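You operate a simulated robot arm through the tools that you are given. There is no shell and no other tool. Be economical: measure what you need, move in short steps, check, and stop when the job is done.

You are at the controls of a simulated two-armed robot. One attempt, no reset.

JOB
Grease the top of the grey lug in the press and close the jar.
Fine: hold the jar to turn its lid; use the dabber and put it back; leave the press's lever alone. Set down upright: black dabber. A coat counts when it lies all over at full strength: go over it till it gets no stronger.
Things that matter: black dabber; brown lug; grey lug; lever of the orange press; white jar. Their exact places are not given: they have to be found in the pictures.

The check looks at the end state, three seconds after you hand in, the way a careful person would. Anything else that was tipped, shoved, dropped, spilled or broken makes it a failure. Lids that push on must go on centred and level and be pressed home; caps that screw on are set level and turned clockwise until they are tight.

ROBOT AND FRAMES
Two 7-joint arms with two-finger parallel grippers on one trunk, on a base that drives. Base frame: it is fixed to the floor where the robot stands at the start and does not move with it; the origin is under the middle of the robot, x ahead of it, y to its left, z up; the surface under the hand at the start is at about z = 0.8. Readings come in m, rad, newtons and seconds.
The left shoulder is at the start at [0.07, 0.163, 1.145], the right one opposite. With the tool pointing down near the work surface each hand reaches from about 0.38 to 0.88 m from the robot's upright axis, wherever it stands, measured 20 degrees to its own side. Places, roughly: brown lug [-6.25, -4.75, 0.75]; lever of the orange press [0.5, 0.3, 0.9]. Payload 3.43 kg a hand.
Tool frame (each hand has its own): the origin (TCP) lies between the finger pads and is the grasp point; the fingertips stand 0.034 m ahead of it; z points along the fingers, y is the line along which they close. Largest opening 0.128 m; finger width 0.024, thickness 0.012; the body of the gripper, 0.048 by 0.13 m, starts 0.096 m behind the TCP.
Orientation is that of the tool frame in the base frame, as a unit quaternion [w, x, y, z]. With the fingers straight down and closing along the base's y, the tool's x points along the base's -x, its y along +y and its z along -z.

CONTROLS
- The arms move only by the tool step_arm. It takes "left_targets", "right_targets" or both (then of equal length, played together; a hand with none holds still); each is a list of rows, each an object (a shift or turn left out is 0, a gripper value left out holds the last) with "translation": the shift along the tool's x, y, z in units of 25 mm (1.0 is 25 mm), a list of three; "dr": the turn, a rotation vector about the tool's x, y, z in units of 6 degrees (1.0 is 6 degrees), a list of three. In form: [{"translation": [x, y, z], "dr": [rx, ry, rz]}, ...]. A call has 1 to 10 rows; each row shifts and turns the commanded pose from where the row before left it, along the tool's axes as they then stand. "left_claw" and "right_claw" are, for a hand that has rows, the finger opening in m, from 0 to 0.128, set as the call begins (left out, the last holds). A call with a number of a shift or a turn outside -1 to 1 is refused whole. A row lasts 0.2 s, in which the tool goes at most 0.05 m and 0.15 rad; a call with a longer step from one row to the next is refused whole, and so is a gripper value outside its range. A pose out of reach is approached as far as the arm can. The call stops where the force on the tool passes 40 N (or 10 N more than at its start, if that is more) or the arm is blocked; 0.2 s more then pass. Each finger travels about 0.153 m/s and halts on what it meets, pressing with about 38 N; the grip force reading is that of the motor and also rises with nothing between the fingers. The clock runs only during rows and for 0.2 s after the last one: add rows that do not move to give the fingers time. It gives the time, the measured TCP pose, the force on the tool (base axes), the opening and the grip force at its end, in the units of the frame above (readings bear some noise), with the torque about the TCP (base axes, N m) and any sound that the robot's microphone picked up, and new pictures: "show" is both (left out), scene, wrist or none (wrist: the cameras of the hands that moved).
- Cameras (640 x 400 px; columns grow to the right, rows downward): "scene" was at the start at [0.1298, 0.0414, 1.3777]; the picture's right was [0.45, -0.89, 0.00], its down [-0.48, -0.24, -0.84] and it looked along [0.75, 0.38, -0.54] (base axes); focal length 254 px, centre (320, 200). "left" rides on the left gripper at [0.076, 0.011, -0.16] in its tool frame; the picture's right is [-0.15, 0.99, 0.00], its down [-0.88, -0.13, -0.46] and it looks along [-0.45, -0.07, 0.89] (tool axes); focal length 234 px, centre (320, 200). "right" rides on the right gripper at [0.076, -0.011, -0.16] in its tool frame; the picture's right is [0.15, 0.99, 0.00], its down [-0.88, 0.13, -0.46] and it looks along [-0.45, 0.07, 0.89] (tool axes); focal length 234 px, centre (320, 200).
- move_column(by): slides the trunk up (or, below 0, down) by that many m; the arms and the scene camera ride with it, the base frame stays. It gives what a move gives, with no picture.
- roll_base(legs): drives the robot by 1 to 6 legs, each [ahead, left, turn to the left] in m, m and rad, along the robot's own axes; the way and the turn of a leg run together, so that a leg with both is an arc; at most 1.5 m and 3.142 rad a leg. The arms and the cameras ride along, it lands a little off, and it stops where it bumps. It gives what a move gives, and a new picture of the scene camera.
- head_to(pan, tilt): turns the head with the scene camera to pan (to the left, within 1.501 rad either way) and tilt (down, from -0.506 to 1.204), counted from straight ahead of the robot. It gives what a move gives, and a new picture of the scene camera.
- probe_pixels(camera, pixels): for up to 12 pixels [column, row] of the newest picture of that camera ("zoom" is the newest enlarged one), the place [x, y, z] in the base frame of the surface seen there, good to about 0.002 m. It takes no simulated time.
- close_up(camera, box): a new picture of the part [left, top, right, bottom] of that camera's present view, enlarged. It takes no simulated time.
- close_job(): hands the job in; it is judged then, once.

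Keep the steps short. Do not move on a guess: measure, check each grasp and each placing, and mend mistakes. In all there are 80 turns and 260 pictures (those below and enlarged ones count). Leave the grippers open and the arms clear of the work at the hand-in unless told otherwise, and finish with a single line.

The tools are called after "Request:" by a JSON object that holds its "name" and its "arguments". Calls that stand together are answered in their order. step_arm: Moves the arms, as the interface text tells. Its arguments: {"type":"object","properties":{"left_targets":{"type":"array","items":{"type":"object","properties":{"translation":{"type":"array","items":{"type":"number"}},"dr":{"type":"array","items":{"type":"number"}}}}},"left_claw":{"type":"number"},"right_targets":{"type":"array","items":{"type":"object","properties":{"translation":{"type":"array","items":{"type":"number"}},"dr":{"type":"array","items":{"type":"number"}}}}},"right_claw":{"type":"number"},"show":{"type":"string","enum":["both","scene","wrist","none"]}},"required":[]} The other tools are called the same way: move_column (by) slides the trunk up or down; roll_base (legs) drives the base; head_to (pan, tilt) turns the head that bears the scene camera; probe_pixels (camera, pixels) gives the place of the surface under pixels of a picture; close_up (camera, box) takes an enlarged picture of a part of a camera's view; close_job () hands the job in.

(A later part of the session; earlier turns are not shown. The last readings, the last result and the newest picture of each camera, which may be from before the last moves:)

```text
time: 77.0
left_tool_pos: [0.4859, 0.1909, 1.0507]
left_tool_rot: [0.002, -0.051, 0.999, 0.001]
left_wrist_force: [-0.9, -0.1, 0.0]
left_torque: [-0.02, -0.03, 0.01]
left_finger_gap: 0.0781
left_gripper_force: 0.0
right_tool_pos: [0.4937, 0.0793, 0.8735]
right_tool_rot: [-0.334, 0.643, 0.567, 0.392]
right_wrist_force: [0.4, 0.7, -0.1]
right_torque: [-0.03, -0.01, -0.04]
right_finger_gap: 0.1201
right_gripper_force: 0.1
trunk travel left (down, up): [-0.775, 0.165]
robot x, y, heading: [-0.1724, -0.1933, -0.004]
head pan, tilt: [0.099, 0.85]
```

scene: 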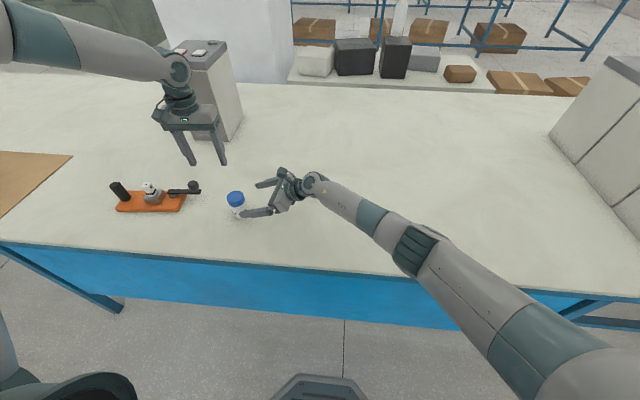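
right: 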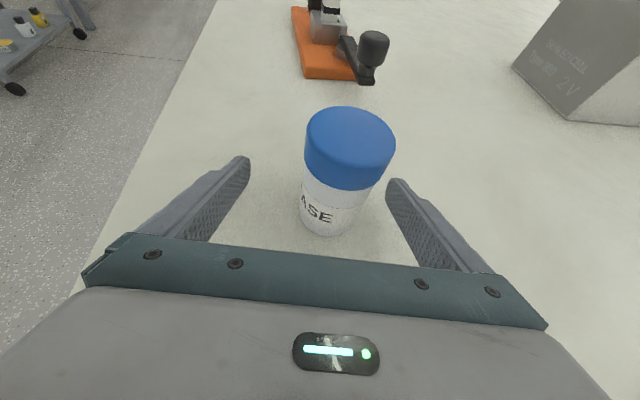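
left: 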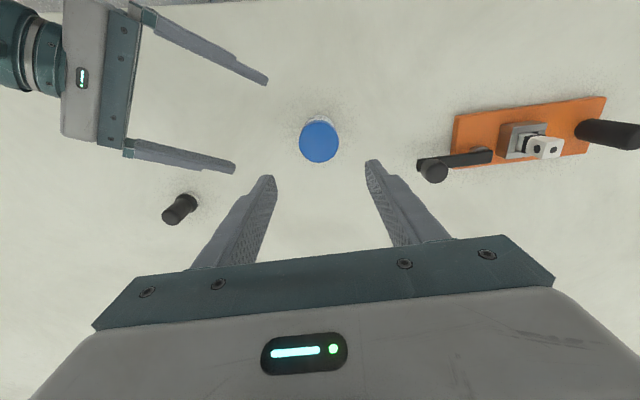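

The robot reads about 4 mm of lean, so I'll check the forearm height and the dabber clearance from the left camera.

Request:
{"name": "probe_pixels", "arguments": {"camera": "scene", "pixels": [[345, 200], [370, 218], [395, 235], [415, 250], [450, 280], [490, 315], [317, 185]]}}

Request:
{"name": "step_arm", "arguments": {"left_targets": [{}], "show": "both"}}

```text
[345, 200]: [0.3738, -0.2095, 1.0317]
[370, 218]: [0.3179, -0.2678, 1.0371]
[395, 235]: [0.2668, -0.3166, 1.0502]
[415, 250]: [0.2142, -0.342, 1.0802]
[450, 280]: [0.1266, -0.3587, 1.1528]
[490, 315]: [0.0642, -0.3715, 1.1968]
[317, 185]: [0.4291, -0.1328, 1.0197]
```

```text
time: 77.4
left_tool_pos: [0.4883, 0.1901, 1.0478]
left_tool_rot: [0.001, -0.051, 0.999, 0.001]
left_wrist_force: [-0.3, -0.3, 0.3]
left_torque: [0.01, -0.05, -0.01]
left_finger_gap: 0.0782
left_gripper_force: 0.0
right_tool_pos: [0.4938, 0.0805, 0.8708]
right_tool_rot: [-0.335, 0.643, 0.567, 0.392]
right_wrist_force: [0.8, 0.4, -0.6]
right_torque: [-0.01, -0.01, -0.01]
right_finger_gap: 0.1199
right_gripper_force: 0.1
trunk travel left (down, up): [-0.775, 0.165]
robot x, y, heading: [-0.1719, -0.1901, -0.003]
head pan, tilt: [0.099, 0.85]
```

scene: 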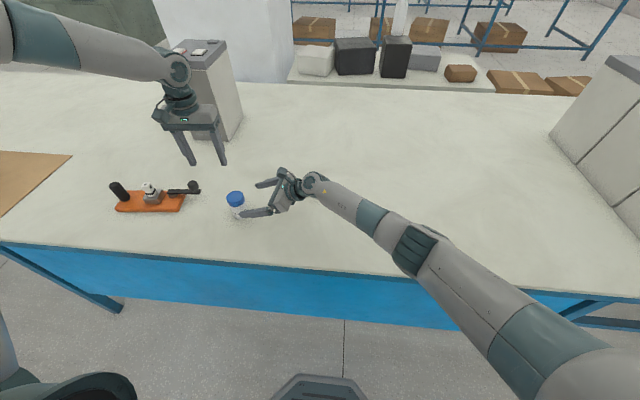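
left: 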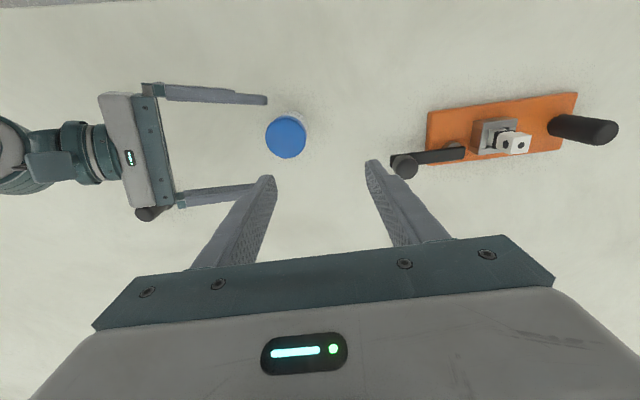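

That was only transient sway. The forearm is clear at z ≈ 1.04 and the dabber is clear too. I'll align laterally, then advance 71 mm.

Request:
{"name": "step_arm", "arguments": {"right_targets": [{"translation": [-0.09, -0.9, 0]}, {"translation": [0, 0, 0.71]}, {"translation": [0, 0, 0.71]}, {"translation": [0, 0, 0.71]}, {"translation": [0, 0, 0.71]}, {}], "show": "wrist"}}

Request:
{"name": "step_arm", "arguments": {"left_targets": [{"translation": [0.25, -0.94, 0]}, {"translation": [0.25, -0.94, 0]}, {"translation": [0, 0, 0.95]}, {"translation": [0, 0, 0.95]}, {"translation": [0, 0, 0.95]}, {}], "show": "both"}}

```text
time: 78.8
left_tool_pos: [0.4895, 0.1895, 1.047]
left_tool_rot: [-0.001, -0.052, 0.999, 0.0]
left_wrist_force: [-0.1, -0.3, 0.2]
left_torque: [0.04, 0.0, 0.0]
left_finger_gap: 0.0781
left_gripper_force: 0.1
right_tool_pos: [0.4828, 0.1453, 0.8336]
right_tool_rot: [-0.335, 0.643, 0.566, 0.391]
right_wrist_force: [-0.9, -0.8, 0.3]
right_torque: [-0.03, -0.03, -0.02]
right_finger_gap: 0.1202
right_gripper_force: 0.1
trunk travel left (down, up): [-0.775, 0.165]
robot x, y, heading: [-0.1654, -0.1985, -0.003]
head pan, tilt: [0.099, 0.85]
```

right: 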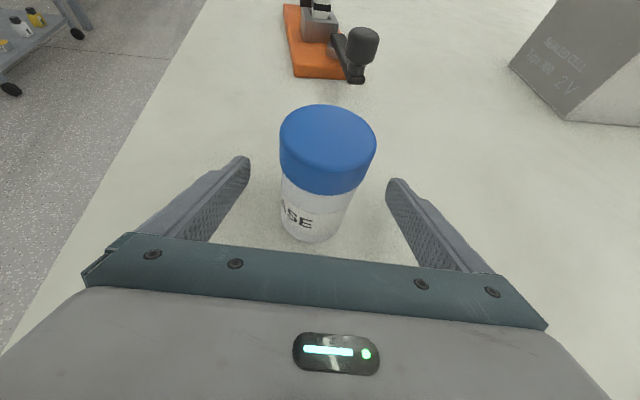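

```text
time: 80.2
left_tool_pos: [0.4834, 0.1425, 0.9739]
left_tool_rot: [0.0, -0.051, 0.999, -0.001]
left_wrist_force: [-0.3, 0.6, -0.5]
left_torque: [0.0, 0.01, 0.01]
left_finger_gap: 0.078
left_gripper_force: 0.1
right_tool_pos: [0.4819, 0.1439, 0.8337]
right_tool_rot: [-0.335, 0.643, 0.567, 0.391]
right_wrist_force: [-0.7, -0.3, 0.7]
right_torque: [0.0, -0.01, 0.01]
right_finger_gap: 0.1202
right_gripper_force: 0.0
trunk travel left (down, up): [-0.775, 0.165]
robot x, y, heading: [-0.1711, -0.1894, -0.001]
head pan, tilt: [0.099, 0.85]
```

scene: 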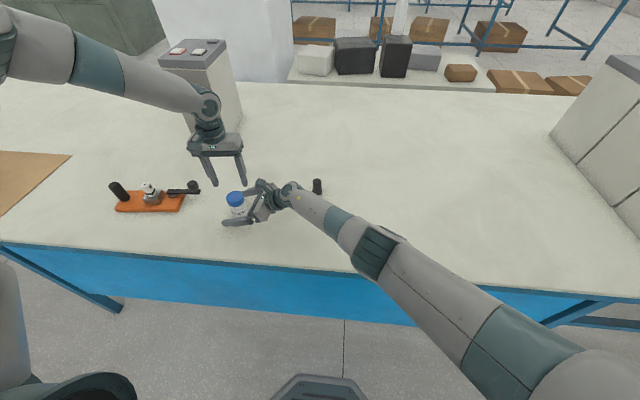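
left: 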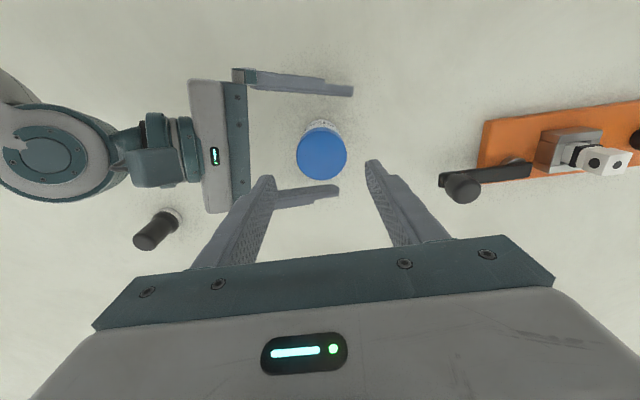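

Both hands now reach. Gripping the jar with the right hand; I'll check it is still vertical.

Request:
{"name": "step_arm", "arguments": {"right_targets": [{}, {}, {}, {}, {}, {}], "right_claw": 0.04, "show": "wrist"}}

Request:
{"name": "probe_pixels", "arguments": {"camera": "left", "pixels": [[322, 140], [322, 175], [303, 158], [342, 158], [322, 158]]}}

Request:
{"name": "step_arm", "arguments": {"left_targets": [{"translation": [0.08, 0.02, 0.87]}, {"translation": [0, 0, 0.87]}, {"translation": [0, 0, 0.86]}, {}], "left_claw": 0.066, "show": "wrist"}}

```text
time: 81.6
left_tool_pos: [0.4839, 0.1415, 0.9748]
left_tool_rot: [0.0, -0.052, 0.999, 0.001]
left_wrist_force: [0.3, 0.2, 0.4]
left_torque: [-0.01, 0.03, -0.01]
left_finger_gap: 0.078
left_gripper_force: 0.0
right_tool_pos: [0.4837, 0.1446, 0.8338]
right_tool_rot: [-0.334, 0.644, 0.566, 0.391]
right_wrist_force: [0.2, 0.0, 1.0]
right_torque: [0.01, 0.06, 0.04]
right_finger_gap: 0.0509
right_gripper_force: 37.7
trunk travel left (down, up): [-0.775, 0.165]
robot x, y, heading: [-0.1725, -0.1921, -0.004]
head pan, tilt: [0.099, 0.85]
```

right: 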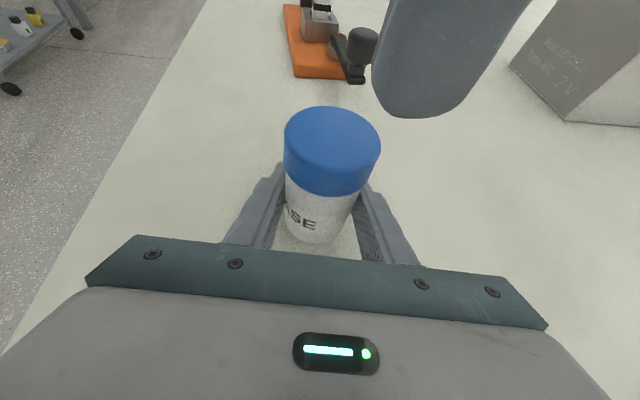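

```text
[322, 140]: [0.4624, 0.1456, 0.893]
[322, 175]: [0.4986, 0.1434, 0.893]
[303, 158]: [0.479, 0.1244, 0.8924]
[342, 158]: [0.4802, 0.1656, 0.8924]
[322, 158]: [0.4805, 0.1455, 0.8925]
```

```text
time: 82.6
left_tool_pos: [0.4555, 0.1566, 0.9356]
left_tool_rot: [0.0, -0.051, 0.999, 0.001]
left_wrist_force: [0.3, 0.2, -0.6]
left_torque: [0.03, -0.01, 0.0]
left_finger_gap: 0.0658
left_gripper_force: 0.1
left hand out of reach, approached as far as the arm can: row 1, 2, 3
right_tool_pos: [0.4819, 0.1443, 0.8329]
right_tool_rot: [-0.334, 0.644, 0.566, 0.391]
right_wrist_force: [0.2, -0.6, 1.3]
right_torque: [0.02, 0.07, 0.03]
right_finger_gap: 0.0513
right_gripper_force: 37.8
trunk travel left (down, up): [-0.775, 0.165]
robot x, y, heading: [-0.1696, -0.1944, -0.007]
head pan, tilt: [0.099, 0.85]
```

left: 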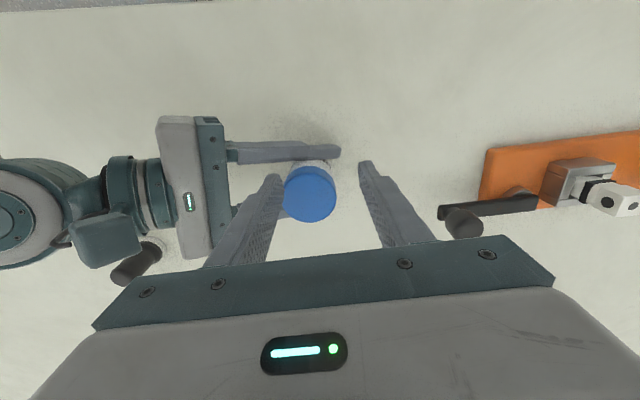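

The left arm can't get lower with the trunk this high. I'll release the jar, raise both hands clear and lower the trunk by 0.10 m. The right forearm has room, at z ≈ 1.04 over the edge.

Request:
{"name": "step_arm", "arguments": {"right_targets": [{}, {}, {}, {}, {}, {}], "left_targets": [{"translation": [0, 0, -1]}, {"translation": [0, 0, -1]}, {"translation": [0, 0, -1]}, {"translation": [0, 0, -1]}, {"translation": [0, 0, -1]}, {"translation": [0, 0, -1]}], "right_claw": 0.12, "show": "none"}}

Request:
{"name": "step_arm", "arguments": {"right_targets": [{"translation": [0, 0, -0.9]}, {"translation": [0, 0, -0.9]}, {"translation": [0, 0, -0.9]}, {"translation": [1, 0, -0.9]}, {"translation": [1, 0, 0]}, {"translation": [1, 0, 0]}, {}], "show": "none"}}

Request:
{"name": "move_column", "arguments": {"by": -0.1}}

Request:
{"name": "step_arm", "arguments": {"left_targets": [{}], "show": "both"}}

```text
time: 84.0
left_tool_pos: [0.4559, 0.1549, 1.0878]
left_tool_rot: [-0.001, -0.051, 0.999, 0.0]
left_wrist_force: [0.5, -1.2, 0.5]
left_torque: [-0.03, -0.04, -0.03]
left_finger_gap: 0.0659
left_gripper_force: 0.0
right_tool_pos: [0.4825, 0.1451, 0.8349]
right_tool_rot: [-0.334, 0.644, 0.566, 0.392]
right_wrist_force: [-0.4, 0.1, -1.0]
right_torque: [0.03, 0.01, 0.0]
right_finger_gap: 0.12
right_gripper_force: 0.1
trunk travel left (down, up): [-0.775, 0.165]
robot x, y, heading: [-0.1748, -0.194, -0.002]
head pan, tilt: [0.099, 0.85]
```

```text
time: 85.6
left_tool_pos: [0.4572, 0.1553, 1.0873]
left_tool_rot: [0.001, -0.052, 0.999, 0.0]
left_wrist_force: [-0.4, 0.8, -0.7]
left_torque: [0.02, -0.03, -0.01]
left_finger_gap: 0.0656
left_gripper_force: 0.1
right_tool_pos: [0.4753, 0.101, 0.9406]
right_tool_rot: [-0.335, 0.643, 0.566, 0.391]
right_wrist_force: [-0.4, -0.2, -0.6]
right_torque: [0.0, 0.03, 0.02]
right_finger_gap: 0.1204
right_gripper_force: 0.0
trunk travel left (down, up): [-0.775, 0.165]
robot x, y, heading: [-0.171, -0.195, -0.004]
head pan, tilt: [0.099, 0.85]
```

```text
time: 87.0
left_tool_pos: [0.456, 0.1557, 0.9876]
left_tool_rot: [0.0, -0.052, 0.999, 0.0]
left_wrist_force: [-0.8, 0.1, 0.8]
left_torque: [-0.01, 0.0, -0.01]
left_finger_gap: 0.0659
left_gripper_force: 0.1
right_tool_pos: [0.4749, 0.1013, 0.8404]
right_tool_rot: [-0.334, 0.644, 0.566, 0.391]
right_wrist_force: [1.2, -0.6, 0.4]
right_torque: [0.0, -0.01, 0.01]
right_finger_gap: 0.1202
right_gripper_force: 0.0
trunk travel left (down, up): [-0.675, 0.265]
robot x, y, heading: [-0.1733, -0.1939, 0.001]
head pan, tilt: [0.099, 0.85]
```

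```text
time: 87.4
left_tool_pos: [0.4571, 0.1559, 0.9871]
left_tool_rot: [-0.001, -0.052, 0.999, 0.0]
left_wrist_force: [0.3, 0.1, 0.6]
left_torque: [0.04, 0.0, 0.02]
left_finger_gap: 0.066
left_gripper_force: 0.0
right_tool_pos: [0.4754, 0.1003, 0.8398]
right_tool_rot: [-0.334, 0.644, 0.566, 0.391]
right_wrist_force: [-0.3, -0.2, 0.2]
right_torque: [0.0, 0.01, -0.01]
right_finger_gap: 0.1202
right_gripper_force: 0.0
trunk travel left (down, up): [-0.675, 0.265]
robot x, y, heading: [-0.1719, -0.1906, -0.005]
head pan, tilt: [0.099, 0.85]
```

scene: 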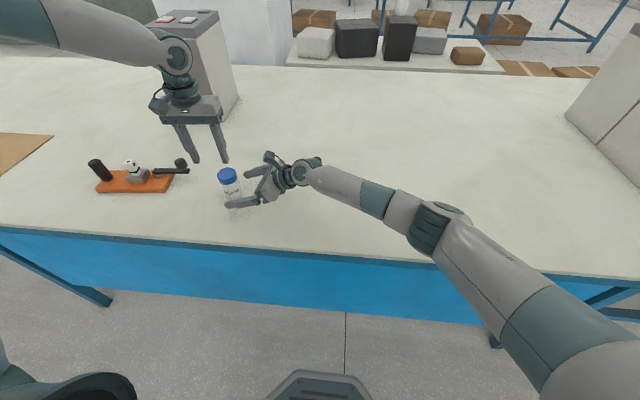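
left: 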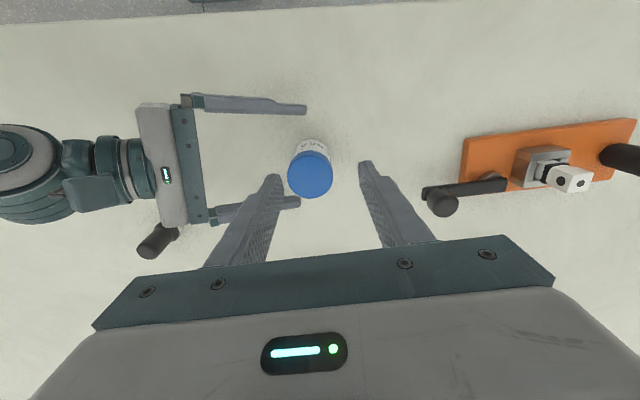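

The jar is still fine. Now I'll test the left hand down to z ≈ 0.909 on the jar axis.

Request:
{"name": "step_arm", "arguments": {"left_targets": [{"translation": [-0.87, -0.53, 0]}, {"translation": [0, 0, 0.78]}, {"translation": [0, 0, 0.78]}, {}], "show": "wrist"}}

```text
time: 88.4
left_tool_pos: [0.4794, 0.1465, 0.9481]
left_tool_rot: [0.0, -0.051, 0.999, 0.0]
left_wrist_force: [0.1, -0.6, 0.1]
left_torque: [0.03, -0.01, 0.0]
left_finger_gap: 0.0659
left_gripper_force: 0.1
right_tool_pos: [0.4743, 0.1013, 0.8414]
right_tool_rot: [-0.334, 0.644, 0.566, 0.391]
right_wrist_force: [-0.4, -0.2, 0.7]
right_torque: [0.02, -0.01, 0.0]
right_finger_gap: 0.1201
right_gripper_force: 0.1
trunk travel left (down, up): [-0.675, 0.265]
robot x, y, heading: [-0.1704, -0.1901, -0.002]
head pan, tilt: [0.099, 0.85]
```

left: 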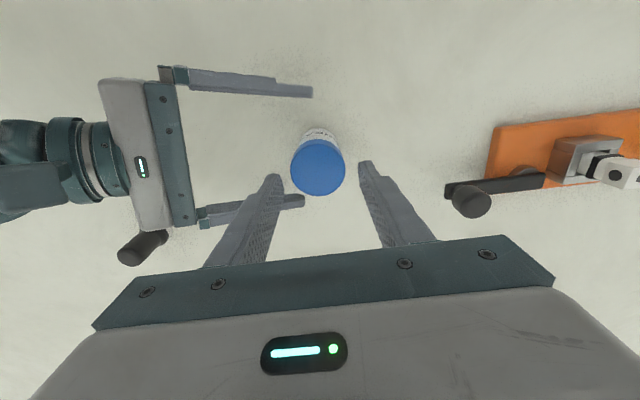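

Good so far. I'll continue to z 0.909 and bring the right hand in to the jar at the same time, 44 mm in +y.

Request:
{"name": "step_arm", "arguments": {"left_targets": [{"translation": [-0.02, -0.08, 0.78]}, {"translation": [-0.02, 0, 0.78]}, {}, {}], "right_targets": [{}, {"translation": [0.3, 0.0, 0.77]}, {"translation": [0.3, 0.0, 0.77]}, {}], "show": "both"}}

```text
time: 89.4
left_tool_pos: [0.4816, 0.1432, 0.909]
left_tool_rot: [0.0, -0.051, 0.999, 0.0]
left_wrist_force: [0.2, -0.7, -0.6]
left_torque: [-0.01, -0.01, -0.01]
left_finger_gap: 0.0659
left_gripper_force: 0.0
right_tool_pos: [0.4823, 0.141, 0.8358]
right_tool_rot: [-0.335, 0.644, 0.566, 0.391]
right_wrist_force: [-0.4, 0.3, -0.1]
right_torque: [-0.01, -0.01, -0.03]
right_finger_gap: 0.1201
right_gripper_force: 0.1
trunk travel left (down, up): [-0.675, 0.265]
robot x, y, heading: [-0.1765, -0.1935, -0.006]
head pan, tilt: [0.099, 0.85]
```

scene: 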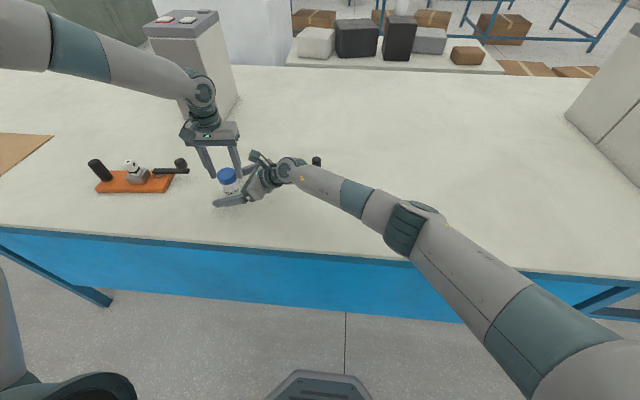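
right: 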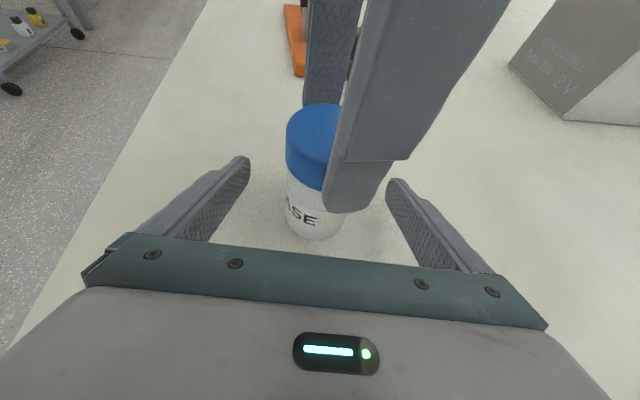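
left: 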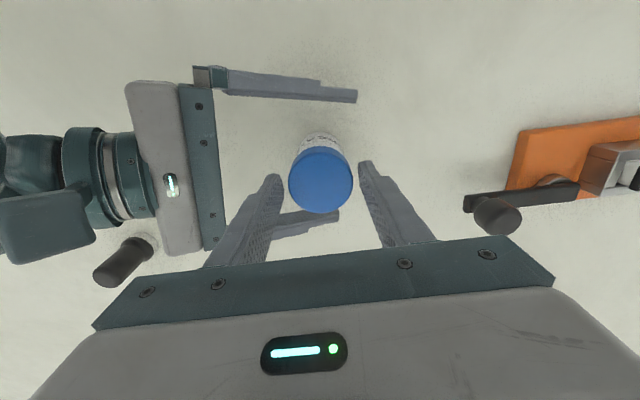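

Both hands are in place. I'll close the right on the body, then the left on the lid.

Request:
{"name": "step_arm", "arguments": {"right_targets": [{}, {}, {}, {}, {}], "right_claw": 0.04, "show": "none"}}

Request:
{"name": "step_arm", "arguments": {"left_targets": [{}, {}, {}], "left_claw": 0.04, "show": "wrist"}}

```text
time: 90.6
left_tool_pos: [0.4817, 0.1436, 0.9096]
left_tool_rot: [0.0, -0.051, 0.999, 0.0]
left_wrist_force: [-0.3, 0.2, 0.5]
left_torque: [0.02, -0.02, 0.0]
left_finger_gap: 0.0659
left_gripper_force: 0.1
right_tool_pos: [0.4814, 0.1413, 0.8352]
right_tool_rot: [-0.335, 0.644, 0.566, 0.391]
right_wrist_force: [-0.7, 0.8, 1.7]
right_torque: [0.05, 0.09, -0.03]
right_finger_gap: 0.0509
right_gripper_force: 38.2
trunk travel left (down, up): [-0.675, 0.265]
robot x, y, heading: [-0.1667, -0.1893, -0.003]
head pan, tilt: [0.099, 0.85]
```

```text
time: 91.4
left_tool_pos: [0.4815, 0.1432, 0.9093]
left_tool_rot: [0.0, -0.052, 0.999, 0.0]
left_wrist_force: [-0.1, 0.0, 0.1]
left_torque: [0.01, -0.12, -0.01]
left_finger_gap: 0.0512
left_gripper_force: 37.9
right_tool_pos: [0.4814, 0.1407, 0.8353]
right_tool_rot: [-0.335, 0.643, 0.566, 0.391]
right_wrist_force: [-0.7, -1.3, 1.7]
right_torque: [0.18, 0.18, 0.0]
right_finger_gap: 0.0512
right_gripper_force: 38.1
trunk travel left (down, up): [-0.675, 0.265]
robot x, y, heading: [-0.1733, -0.1958, -0.006]
head pan, tilt: [0.099, 0.85]
```

left: 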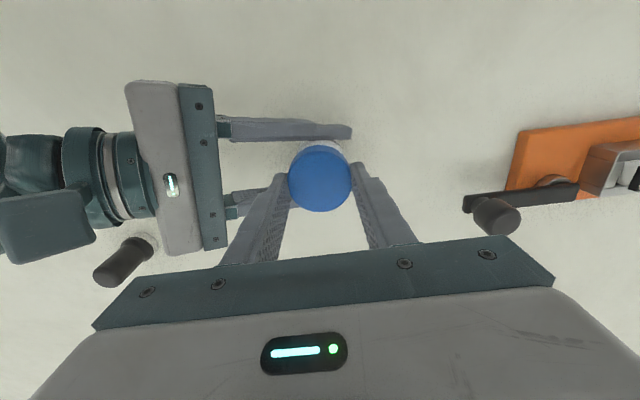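

Both are gripped with hardly any side force. I'll turn the lid counter-clockwise 60° and read the torque.

Request:
{"name": "step_arm", "arguments": {"left_targets": [{"dr": [0, 0, -1]}, {"dr": [0, 0, -1]}, {"dr": [0, 0, -1]}, {"dr": [0, 0, -1]}, {"dr": [0, 0, -1]}, {"dr": [0, 0, -1]}, {"dr": [0, 0, -1]}, {"dr": [0, 0, -1]}, {"dr": [0, 0, -1]}, {"dr": [0, 0, -1]}], "show": "wrist"}}

```text
time: 93.6
left_tool_pos: [0.4815, 0.1433, 0.9095]
left_tool_rot: [0.0, -0.545, 0.839, 0.0]
left_wrist_force: [-3.1, -1.2, 6.1]
left_torque: [-0.23, -0.11, -0.01]
left_finger_gap: 0.0515
left_gripper_force: 38.0
right_tool_pos: [0.4811, 0.1407, 0.8349]
right_tool_rot: [-0.335, 0.643, 0.567, 0.39]
right_wrist_force: [5.1, 1.5, -0.7]
right_torque: [0.2, 0.49, 0.0]
right_finger_gap: 0.0509
right_gripper_force: 37.8
trunk travel left (down, up): [-0.675, 0.265]
robot x, y, heading: [-0.171, -0.196, -0.006]
head pan, tilt: [0.099, 0.85]
```

left: 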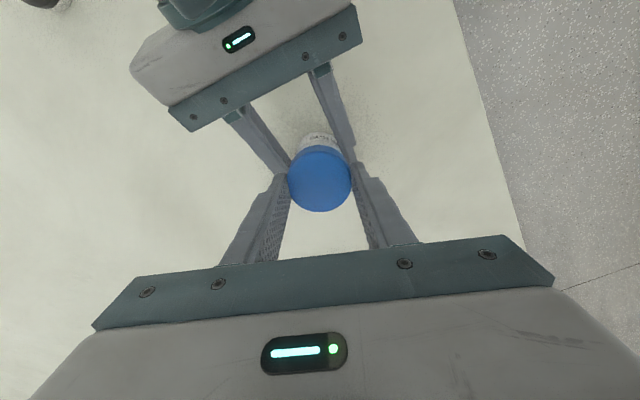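

The lid turned, lifting gently at 6 N. I'll turn another 60° with a slight rise.

Request:
{"name": "step_arm", "arguments": {"left_targets": [{"translation": [0, 0, -0.01], "dr": [0, 0, -1]}, {"translation": [0, 0, -0.01], "dr": [0, 0, -1]}, {"translation": [0, 0, -0.01], "dr": [0, 0, -1]}, {"translation": [0, 0, -0.01], "dr": [0, 0, -1]}, {"translation": [0, 0, -0.01], "dr": [0, 0, -1]}, {"translation": [0, 0, -0.01], "dr": [0, 0, -1]}, {"translation": [0, 0, -0.01], "dr": [0, 0, -1]}, {"translation": [0, 0, -0.01], "dr": [0, 0, -1]}, {"translation": [0, 0, -0.01], "dr": [0, 0, -1]}, {"translation": [0, 0, -0.01], "dr": [0, 0, -1]}], "show": "both"}}

```text
time: 95.8
left_tool_pos: [0.4813, 0.1411, 0.912]
left_tool_rot: [0.0, 0.891, -0.454, -0.002]
left_wrist_force: [-11.1, -4.6, -4.4]
left_torque: [-0.15, 0.08, -0.05]
left_finger_gap: 0.0517
left_gripper_force: 37.5
right_tool_pos: [0.4823, 0.1404, 0.8353]
right_tool_rot: [-0.335, 0.644, 0.566, 0.391]
right_wrist_force: [10.5, 5.0, 3.3]
right_torque: [-0.27, 0.82, 0.01]
right_finger_gap: 0.051
right_gripper_force: 38.3
trunk travel left (down, up): [-0.675, 0.265]
robot x, y, heading: [-0.1713, -0.1934, -0.002]
head pan, tilt: [0.099, 0.85]
```

scene: 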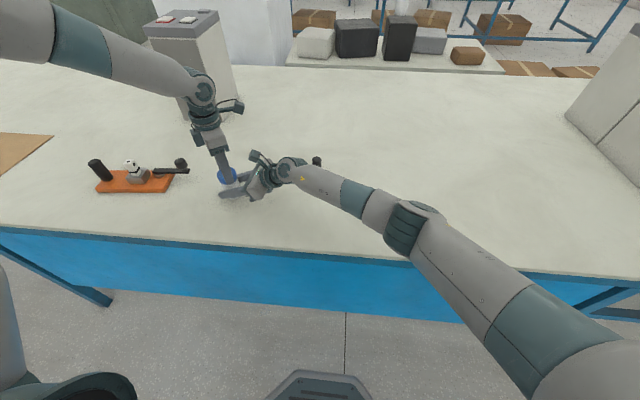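
left: 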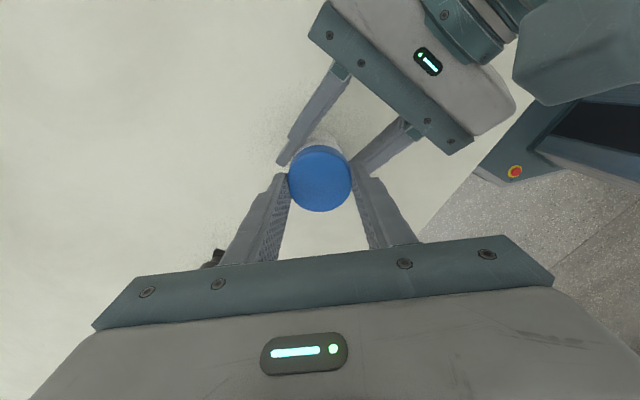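

120° done. I'll open, rotate back and regrip.

Request:
{"name": "step_arm", "arguments": {"left_targets": [{}, {}, {"dr": [0, 0, 1]}, {"dr": [0, 0, 1]}, {"dr": [0, 0, 1]}, {"dr": [0, 0, 1]}, {"dr": [0, 0, 1]}, {"dr": [0, 0, 1]}, {"dr": [0, 0, 1]}, {"dr": [0, 0, 1]}], "left_claw": 0.066, "show": "none"}}

Request:
{"name": "step_arm", "arguments": {"left_targets": [{"dr": [0, 0, 1]}, {"dr": [0, 0, 1]}, {"dr": [0, 0, 1]}, {"dr": [0, 0, 1]}, {"dr": [0, 0, 1]}, {"dr": [0, 0, 1]}, {"dr": [0, 0, 1]}, {"dr": [0, 0, 1]}, {"dr": [0, 0, 1]}, {"dr": [0, 0, 1]}], "show": "none"}}

Request:
{"name": "step_arm", "arguments": {"left_targets": [{"dr": [0, 0, 1]}, {"dr": [0, 0, 1]}, {}], "show": "both"}}

Request:
{"name": "probe_pixels", "arguments": {"camera": "left", "pixels": [[320, 165], [320, 200], [300, 180], [342, 180], [320, 180]]}}

```text
time: 98.0
left_tool_pos: [0.4807, 0.143, 0.9122]
left_tool_rot: [0.0, -0.628, 0.778, 0.0]
left_wrist_force: [-0.6, -0.5, 0.5]
left_torque: [0.02, 0.01, -0.02]
left_finger_gap: 0.0658
left_gripper_force: 0.1
right_tool_pos: [0.4822, 0.1408, 0.8354]
right_tool_rot: [-0.334, 0.644, 0.567, 0.39]
right_wrist_force: [-0.7, -0.1, 1.2]
right_torque: [0.01, 0.11, 0.01]
right_finger_gap: 0.0509
right_gripper_force: 38.0
trunk travel left (down, up): [-0.675, 0.265]
robot x, y, heading: [-0.1687, -0.1951, -0.003]
head pan, tilt: [0.099, 0.85]
```

```text
time: 100.2
left_tool_pos: [0.4807, 0.1426, 0.9118]
left_tool_rot: [0.0, -0.154, 0.988, 0.001]
left_wrist_force: [-0.5, 0.5, -0.1]
left_torque: [-0.01, 0.01, -0.03]
left_finger_gap: 0.0662
left_gripper_force: 0.0
right_tool_pos: [0.4807, 0.1408, 0.8362]
right_tool_rot: [-0.334, 0.644, 0.566, 0.392]
right_wrist_force: [-0.5, -0.2, 2.3]
right_torque: [-0.02, 0.11, 0.03]
right_finger_gap: 0.0508
right_gripper_force: 38.2
trunk travel left (down, up): [-0.675, 0.265]
robot x, y, heading: [-0.173, -0.1907, -0.003]
head pan, tilt: [0.099, 0.85]
```

```text
time: 101.0
left_tool_pos: [0.4811, 0.1435, 0.9111]
left_tool_rot: [0.0, -0.051, 0.999, 0.0]
left_wrist_force: [-0.2, -0.1, 0.7]
left_torque: [-0.02, -0.01, 0.0]
left_finger_gap: 0.0661
left_gripper_force: 0.1
right_tool_pos: [0.4812, 0.1416, 0.8352]
right_tool_rot: [-0.335, 0.644, 0.566, 0.392]
right_wrist_force: [0.7, -0.7, 2.4]
right_torque: [0.01, 0.12, -0.03]
right_finger_gap: 0.0509
right_gripper_force: 38.3
trunk travel left (down, up): [-0.675, 0.265]
robot x, y, heading: [-0.1674, -0.1903, -0.004]
head pan, tilt: [0.099, 0.85]
```

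scene: 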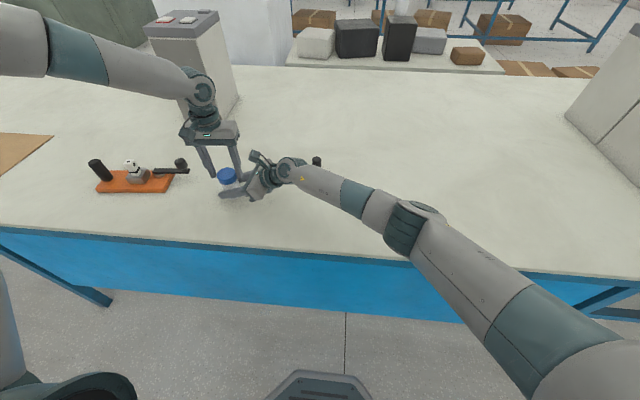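
left: 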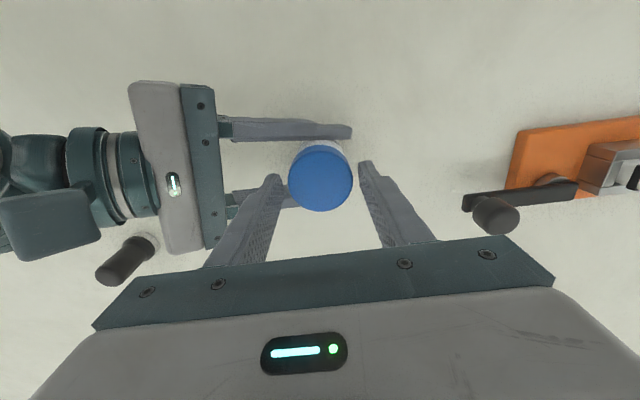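

```text
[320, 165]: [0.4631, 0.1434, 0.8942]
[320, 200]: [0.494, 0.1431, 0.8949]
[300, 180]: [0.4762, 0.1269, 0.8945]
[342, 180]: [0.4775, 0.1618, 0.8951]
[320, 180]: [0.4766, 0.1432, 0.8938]
```

The lid has risen about 1.5 mm in 120°. Second stroke now: close, then turn 120° with a slight rise.

Request:
{"name": "step_arm", "arguments": {"left_targets": [{}, {}, {"translation": [0, 0, -0.004], "dr": [0, 0, -1]}, {"translation": [0, 0, -0.004], "dr": [0, 0, -1]}, {"translation": [0, 0, -0.004], "dr": [0, 0, -1]}, {"translation": [0, 0, -0.004], "dr": [0, 0, -1]}, {"translation": [0, 0, -0.004], "dr": [0, 0, -1]}, {"translation": [0, 0, -0.004], "dr": [0, 0, -1]}, {"translation": [0, 0, -0.004], "dr": [0, 0, -1]}, {"translation": [0, 0, -0.004], "dr": [0, 0, -1]}], "left_claw": 0.04, "show": "none"}}

Request:
{"name": "step_arm", "arguments": {"left_targets": [{"translation": [0, 0, -0.004], "dr": [0, 0, -1]}, {"translation": [0, 0, -0.004], "dr": [0, 0, -1]}, {"translation": [0, 0, -0.004], "dr": [0, 0, -1]}, {"translation": [0, 0, -0.004], "dr": [0, 0, -1]}, {"translation": [0, 0, -0.004], "dr": [0, 0, -1]}, {"translation": [0, 0, -0.004], "dr": [0, 0, -1]}, {"translation": [0, 0, -0.004], "dr": [0, 0, -1]}, {"translation": [0, 0, -0.004], "dr": [0, 0, -1]}, {"translation": [0, 0, -0.004], "dr": [0, 0, -1]}, {"translation": [0, 0, -0.004], "dr": [0, 0, -1]}], "show": "none"}}

Request:
{"name": "step_arm", "arguments": {"left_targets": [{"translation": [0, 0, -0.004], "dr": [0, 0, -1]}, {"translation": [0, 0, -0.004], "dr": [0, 0, -1]}, {"translation": [0, 0, -0.05]}, {"translation": [0, 0, -0.05]}], "show": "wrist"}}

```text
time: 103.2
left_tool_pos: [0.4815, 0.1429, 0.9135]
left_tool_rot: [0.0, -0.453, 0.891, 0.0]
left_wrist_force: [-3.8, -1.9, 1.5]
left_torque: [-0.45, 0.06, -0.05]
left_finger_gap: 0.0528
left_gripper_force: 37.9
right_tool_pos: [0.4818, 0.1415, 0.8355]
right_tool_rot: [-0.335, 0.643, 0.567, 0.391]
right_wrist_force: [3.9, 3.7, 2.3]
right_torque: [0.23, 0.37, -0.01]
right_finger_gap: 0.051
right_gripper_force: 38.1
trunk travel left (down, up): [-0.675, 0.265]
robot x, y, heading: [-0.1728, -0.1916, -0.004]
head pan, tilt: [0.099, 0.85]
```

```text
time: 105.4
left_tool_pos: [0.4809, 0.1436, 0.9135]
left_tool_rot: [0.0, 0.839, -0.545, 0.0]
left_wrist_force: [0.2, -0.1, 0.2]
left_torque: [0.03, 0.01, 0.01]
left_finger_gap: 0.0525
left_gripper_force: 37.8
right_tool_pos: [0.482, 0.1407, 0.8359]
right_tool_rot: [-0.335, 0.643, 0.566, 0.391]
right_wrist_force: [-0.1, 0.6, 3.5]
right_torque: [-0.04, 0.1, -0.01]
right_finger_gap: 0.0508
right_gripper_force: 38.3
trunk travel left (down, up): [-0.675, 0.265]
robot x, y, heading: [-0.1689, -0.1936, -0.002]
head pan, tilt: [0.099, 0.85]
```

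```text
time: 106.4
left_tool_pos: [0.4797, 0.1433, 0.9152]
left_tool_rot: [0.0, 0.89, -0.455, -0.001]
left_wrist_force: [0.2, -0.1, 0.1]
left_torque: [0.02, -0.01, 0.01]
left_finger_gap: 0.0529
left_gripper_force: 38.3
right_tool_pos: [0.4809, 0.1407, 0.8357]
right_tool_rot: [-0.335, 0.643, 0.567, 0.391]
right_wrist_force: [0.3, -0.7, 3.3]
right_torque: [-0.05, 0.11, 0.01]
right_finger_gap: 0.051
right_gripper_force: 38.3
trunk travel left (down, up): [-0.675, 0.265]
robot x, y, heading: [-0.1745, -0.194, -0.003]
head pan, tilt: [0.099, 0.85]
```

left: 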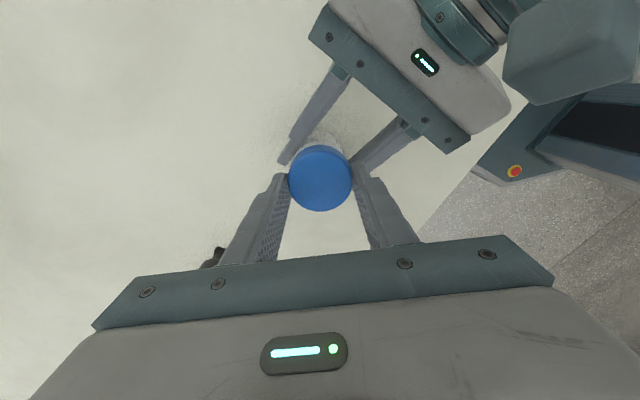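

Side force dropped to zero and the lid is free. Lifting it straight up.

Request:
{"name": "step_arm", "arguments": {"left_targets": [{"translation": [0, 0, -0.3]}, {"translation": [0, 0, -0.6]}, {"translation": [0, 0, -0.8]}, {"translation": [0, 0, -0.8]}, {}], "show": "both"}}

Request:
{"name": "close_up", "arguments": {"camera": "right", "box": [220, 0, 440, 260]}}

```text
time: 107.6
left_tool_pos: [0.4796, 0.1435, 0.9801]
left_tool_rot: [0.0, 0.89, -0.455, 0.0]
left_wrist_force: [-0.1, 0.4, -0.3]
left_torque: [0.02, 0.02, -0.01]
left_finger_gap: 0.0526
left_gripper_force: 37.6
right_tool_pos: [0.4796, 0.1413, 0.8356]
right_tool_rot: [-0.334, 0.644, 0.567, 0.391]
right_wrist_force: [-0.7, -0.8, 3.9]
right_torque: [-0.03, 0.09, 0.0]
right_finger_gap: 0.0509
right_gripper_force: 37.8
trunk travel left (down, up): [-0.675, 0.265]
robot x, y, heading: [-0.1718, -0.1942, -0.007]
head pan, tilt: [0.099, 0.85]
```

scene: 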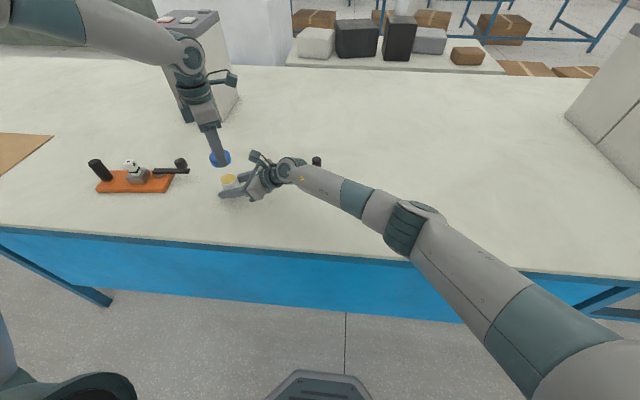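
left: 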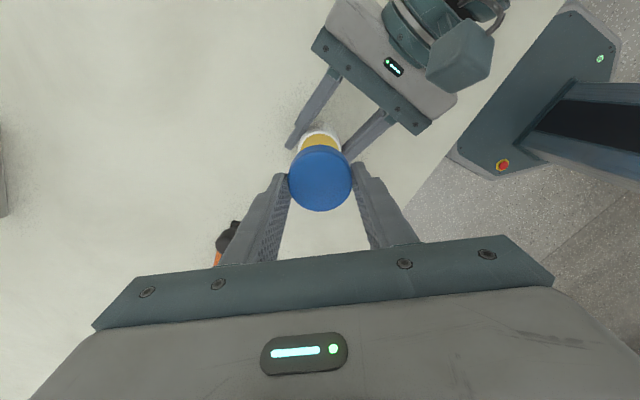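

```text
1.54 times, centred on (330, 130) of right
```

zoom: 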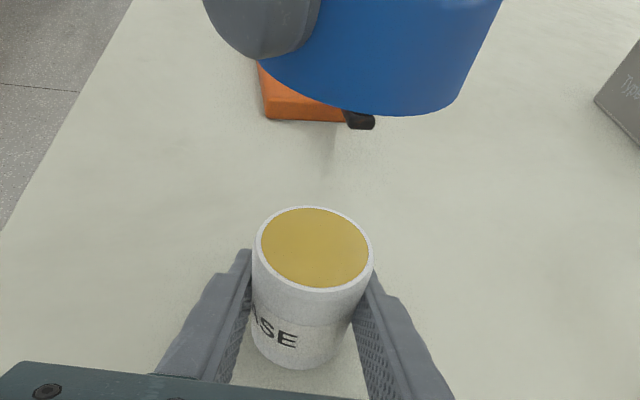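

The jar is open, with grease filled near the rim. I'll carry the lid to free table at (0.40,0.25) and set it down.

Request:
{"name": "step_arm", "arguments": {"left_targets": [{"translation": [-0.89, 0.013, 0]}, {"translation": [-0.89, 0.013, 0]}, {"translation": [-0.89, 0.013, 0]}, {"translation": [-0.89, 0.013, 0]}, {"translation": [-0.89, 0.013, 0]}, {"translation": [-0.89, 0.013, 0]}, {}], "show": "none"}}

Request:
{"name": "step_arm", "arguments": {"left_targets": [{"translation": [0, 0, 0.84]}, {"translation": [0, 0, 0.84]}, {"translation": [0, 0, 0.84]}, {"translation": [0, 0, 0.84]}, {"translation": [0, 0, 0.84]}, {"translation": [0, 0, 0.84]}, {}], "show": "both"}}

```text
time: 109.2
left_tool_pos: [0.401, 0.2503, 0.9781]
left_tool_rot: [0.0, 0.891, -0.455, 0.0]
left_wrist_force: [0.1, -0.5, -0.6]
left_torque: [0.01, -0.01, 0.0]
left_finger_gap: 0.0529
left_gripper_force: 38.4
right_tool_pos: [0.4802, 0.1419, 0.8344]
right_tool_rot: [-0.334, 0.644, 0.566, 0.391]
right_wrist_force: [0.6, -0.3, 3.1]
right_torque: [0.0, 0.13, -0.01]
right_finger_gap: 0.051
right_gripper_force: 38.3
trunk travel left (down, up): [-0.675, 0.265]
robot x, y, heading: [-0.172, -0.1929, -0.006]
head pan, tilt: [0.099, 0.85]
```

```text
time: 110.8
left_tool_pos: [0.4014, 0.2493, 0.8532]
left_tool_rot: [0.0, 0.89, -0.455, 0.0]
left_wrist_force: [-0.2, -0.2, -0.1]
left_torque: [-0.04, 0.03, 0.0]
left_finger_gap: 0.0528
left_gripper_force: 37.7
right_tool_pos: [0.4811, 0.1413, 0.8365]
right_tool_rot: [-0.335, 0.643, 0.567, 0.391]
right_wrist_force: [-0.4, 0.0, 2.4]
right_torque: [0.04, 0.05, 0.0]
right_finger_gap: 0.0508
right_gripper_force: 38.0
trunk travel left (down, up): [-0.675, 0.265]
robot x, y, heading: [-0.1729, -0.1922, -0.003]
head pan, tilt: [0.099, 0.85]
```

scene: 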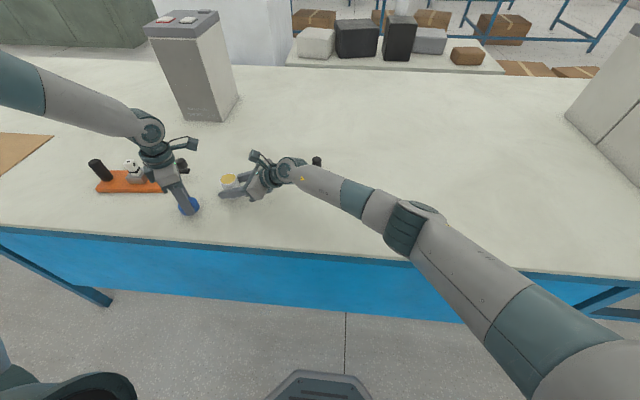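
left: 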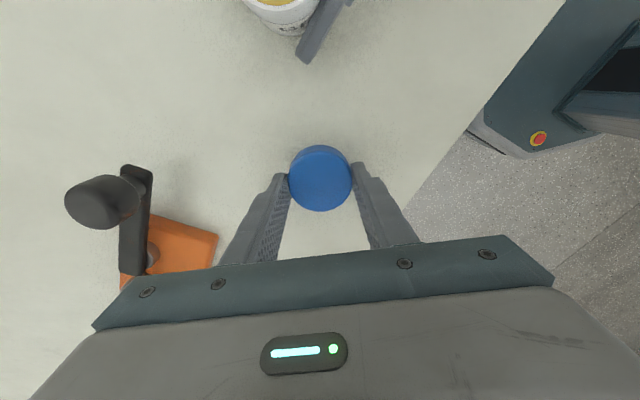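

The lid hangs about 10 mm above the table. I'll lower it in small steps until I feel contact.

Request:
{"name": "step_arm", "arguments": {"left_targets": [{"translation": [0, 0, 0.15]}, {"translation": [0, 0, 0.1]}, {"translation": [0, 0, 0.08]}, {"translation": [0, 0, 0.06]}, {}], "show": "none"}}

```text
time: 112.0
left_tool_pos: [0.4016, 0.2506, 0.8421]
left_tool_rot: [0.0, 0.891, -0.455, 0.0]
left_wrist_force: [0.0, -0.4, 0.2]
left_torque: [-0.01, 0.0, 0.03]
left_finger_gap: 0.0525
left_gripper_force: 37.8
right_tool_pos: [0.4815, 0.1411, 0.8353]
right_tool_rot: [-0.335, 0.643, 0.567, 0.391]
right_wrist_force: [0.3, -0.1, 3.3]
right_torque: [-0.01, 0.04, -0.03]
right_finger_gap: 0.0508
right_gripper_force: 38.2
trunk travel left (down, up): [-0.675, 0.265]
robot x, y, heading: [-0.1689, -0.1922, -0.005]
head pan, tilt: [0.099, 0.85]
```

Request:
{"name": "step_arm", "arguments": {"left_targets": [{"translation": [0, 0, 0.06]}, {"translation": [0, 0, 0.05]}, {}], "show": "none"}}

```text
time: 112.8
left_tool_pos: [0.3994, 0.2506, 0.84]
left_tool_rot: [-0.001, 0.891, -0.455, 0.0]
left_wrist_force: [-0.6, 0.0, 7.8]
left_torque: [-0.13, 0.06, -0.02]
left_finger_gap: 0.0528
left_gripper_force: 37.4
right_tool_pos: [0.4814, 0.1405, 0.8336]
right_tool_rot: [-0.335, 0.643, 0.567, 0.39]
right_wrist_force: [0.4, -0.4, 0.4]
right_torque: [-0.01, 0.04, -0.02]
right_finger_gap: 0.0506
right_gripper_force: 37.8
trunk travel left (down, up): [-0.675, 0.265]
robot x, y, heading: [-0.1702, -0.1897, -0.003]
head pan, tilt: [0.099, 0.85]
```

The lid is on the table (7.8 N contact). I'll open the left hand and lift it, then release the jar and draw the right hand well back.

Request:
{"name": "step_arm", "arguments": {"left_targets": [{}, {}, {}, {"translation": [0, 0, -1]}, {"translation": [0, 0, -1]}, {"translation": [0, 0, -1]}, {"translation": [0, 0, -1]}, {"translation": [0, 0, -1]}, {"translation": [0, 0, -1]}], "left_claw": 0.08, "show": "wrist"}}

Request:
{"name": "step_arm", "arguments": {"right_targets": [{}, {}, {}, {"translation": [0, 0, -0.5]}, {"translation": [0, 0, -1]}, {"translation": [0, 0, -1]}, {"translation": [0, 0, -1]}, {"translation": [0, 0, -1]}, {"translation": [0, 0, -1]}, {"translation": [0, 0, -1]}], "right_claw": 0.12, "show": "none"}}

Request:
{"name": "step_arm", "arguments": {"right_targets": [{"translation": [0, 0, -1]}, {"translation": [0, 0, -1]}, {"translation": [0, 0, -1]}, {"translation": [0, 0, -1]}, {"translation": [0, 0, -1]}, {"translation": [0, 0, -1]}], "show": "both"}}

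```text
time: 114.8
left_tool_pos: [0.4005, 0.2508, 0.9887]
left_tool_rot: [-0.001, 0.891, -0.454, 0.0]
left_wrist_force: [-0.6, -1.0, 0.2]
left_torque: [0.0, 0.02, -0.02]
left_finger_gap: 0.0798
left_gripper_force: 0.1
right_tool_pos: [0.4818, 0.1409, 0.8347]
right_tool_rot: [-0.334, 0.644, 0.567, 0.39]
right_wrist_force: [-1.4, -1.5, 3.5]
right_torque: [-0.01, 0.16, 0.05]
right_finger_gap: 0.0513
right_gripper_force: 38.1
trunk travel left (down, up): [-0.675, 0.265]
robot x, y, heading: [-0.1694, -0.1938, -0.004]
head pan, tilt: [0.099, 0.85]
```

left: 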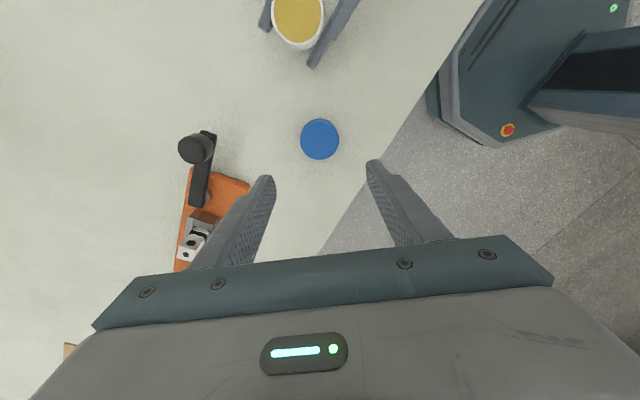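

```text
time: 117.0
left_tool_pos: [0.4, 0.2499, 0.9891]
left_tool_rot: [0.0, 0.891, -0.454, 0.0]
left_wrist_force: [-0.5, -0.3, 0.4]
left_torque: [0.01, 0.0, -0.02]
left_finger_gap: 0.08
left_gripper_force: 0.1
right_tool_pos: [0.4617, -0.0008, 0.9122]
right_tool_rot: [-0.335, 0.643, 0.566, 0.392]
right_wrist_force: [-0.5, 0.4, 0.0]
right_torque: [-0.03, 0.02, 0.0]
right_finger_gap: 0.12
right_gripper_force: 0.0
trunk travel left (down, up): [-0.675, 0.265]
robot x, y, heading: [-0.1701, -0.1934, -0.005]
head pan, tilt: [0.099, 0.85]
```

```text
time: 118.4
left_tool_pos: [0.3999, 0.2504, 0.9894]
left_tool_rot: [0.0, 0.89, -0.455, 0.0]
left_wrist_force: [-0.2, 0.7, 0.3]
left_torque: [0.02, 0.0, 0.01]
left_finger_gap: 0.08
left_gripper_force: 0.0
right_tool_pos: [0.4417, -0.1329, 0.9812]
right_tool_rot: [-0.336, 0.643, 0.567, 0.391]
right_wrist_force: [-0.3, -0.3, -0.2]
right_torque: [0.02, 0.03, -0.02]
right_finger_gap: 0.1203
right_gripper_force: 0.0
trunk travel left (down, up): [-0.675, 0.265]
robot x, y, heading: [-0.1686, -0.1939, -0.007]
head pan, tilt: [0.099, 0.85]
```

scene: 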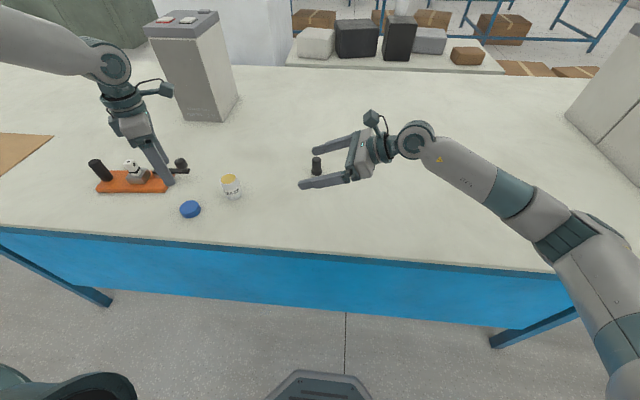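
right: 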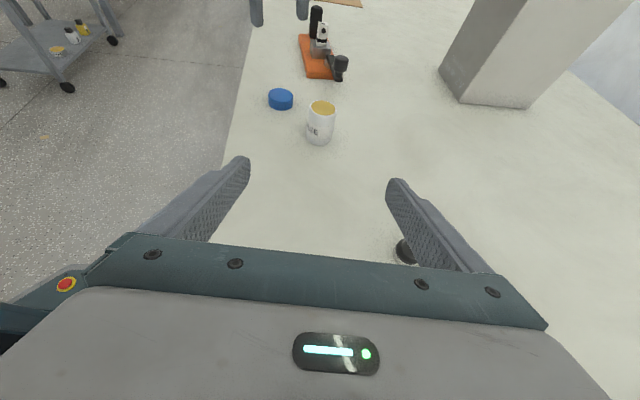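

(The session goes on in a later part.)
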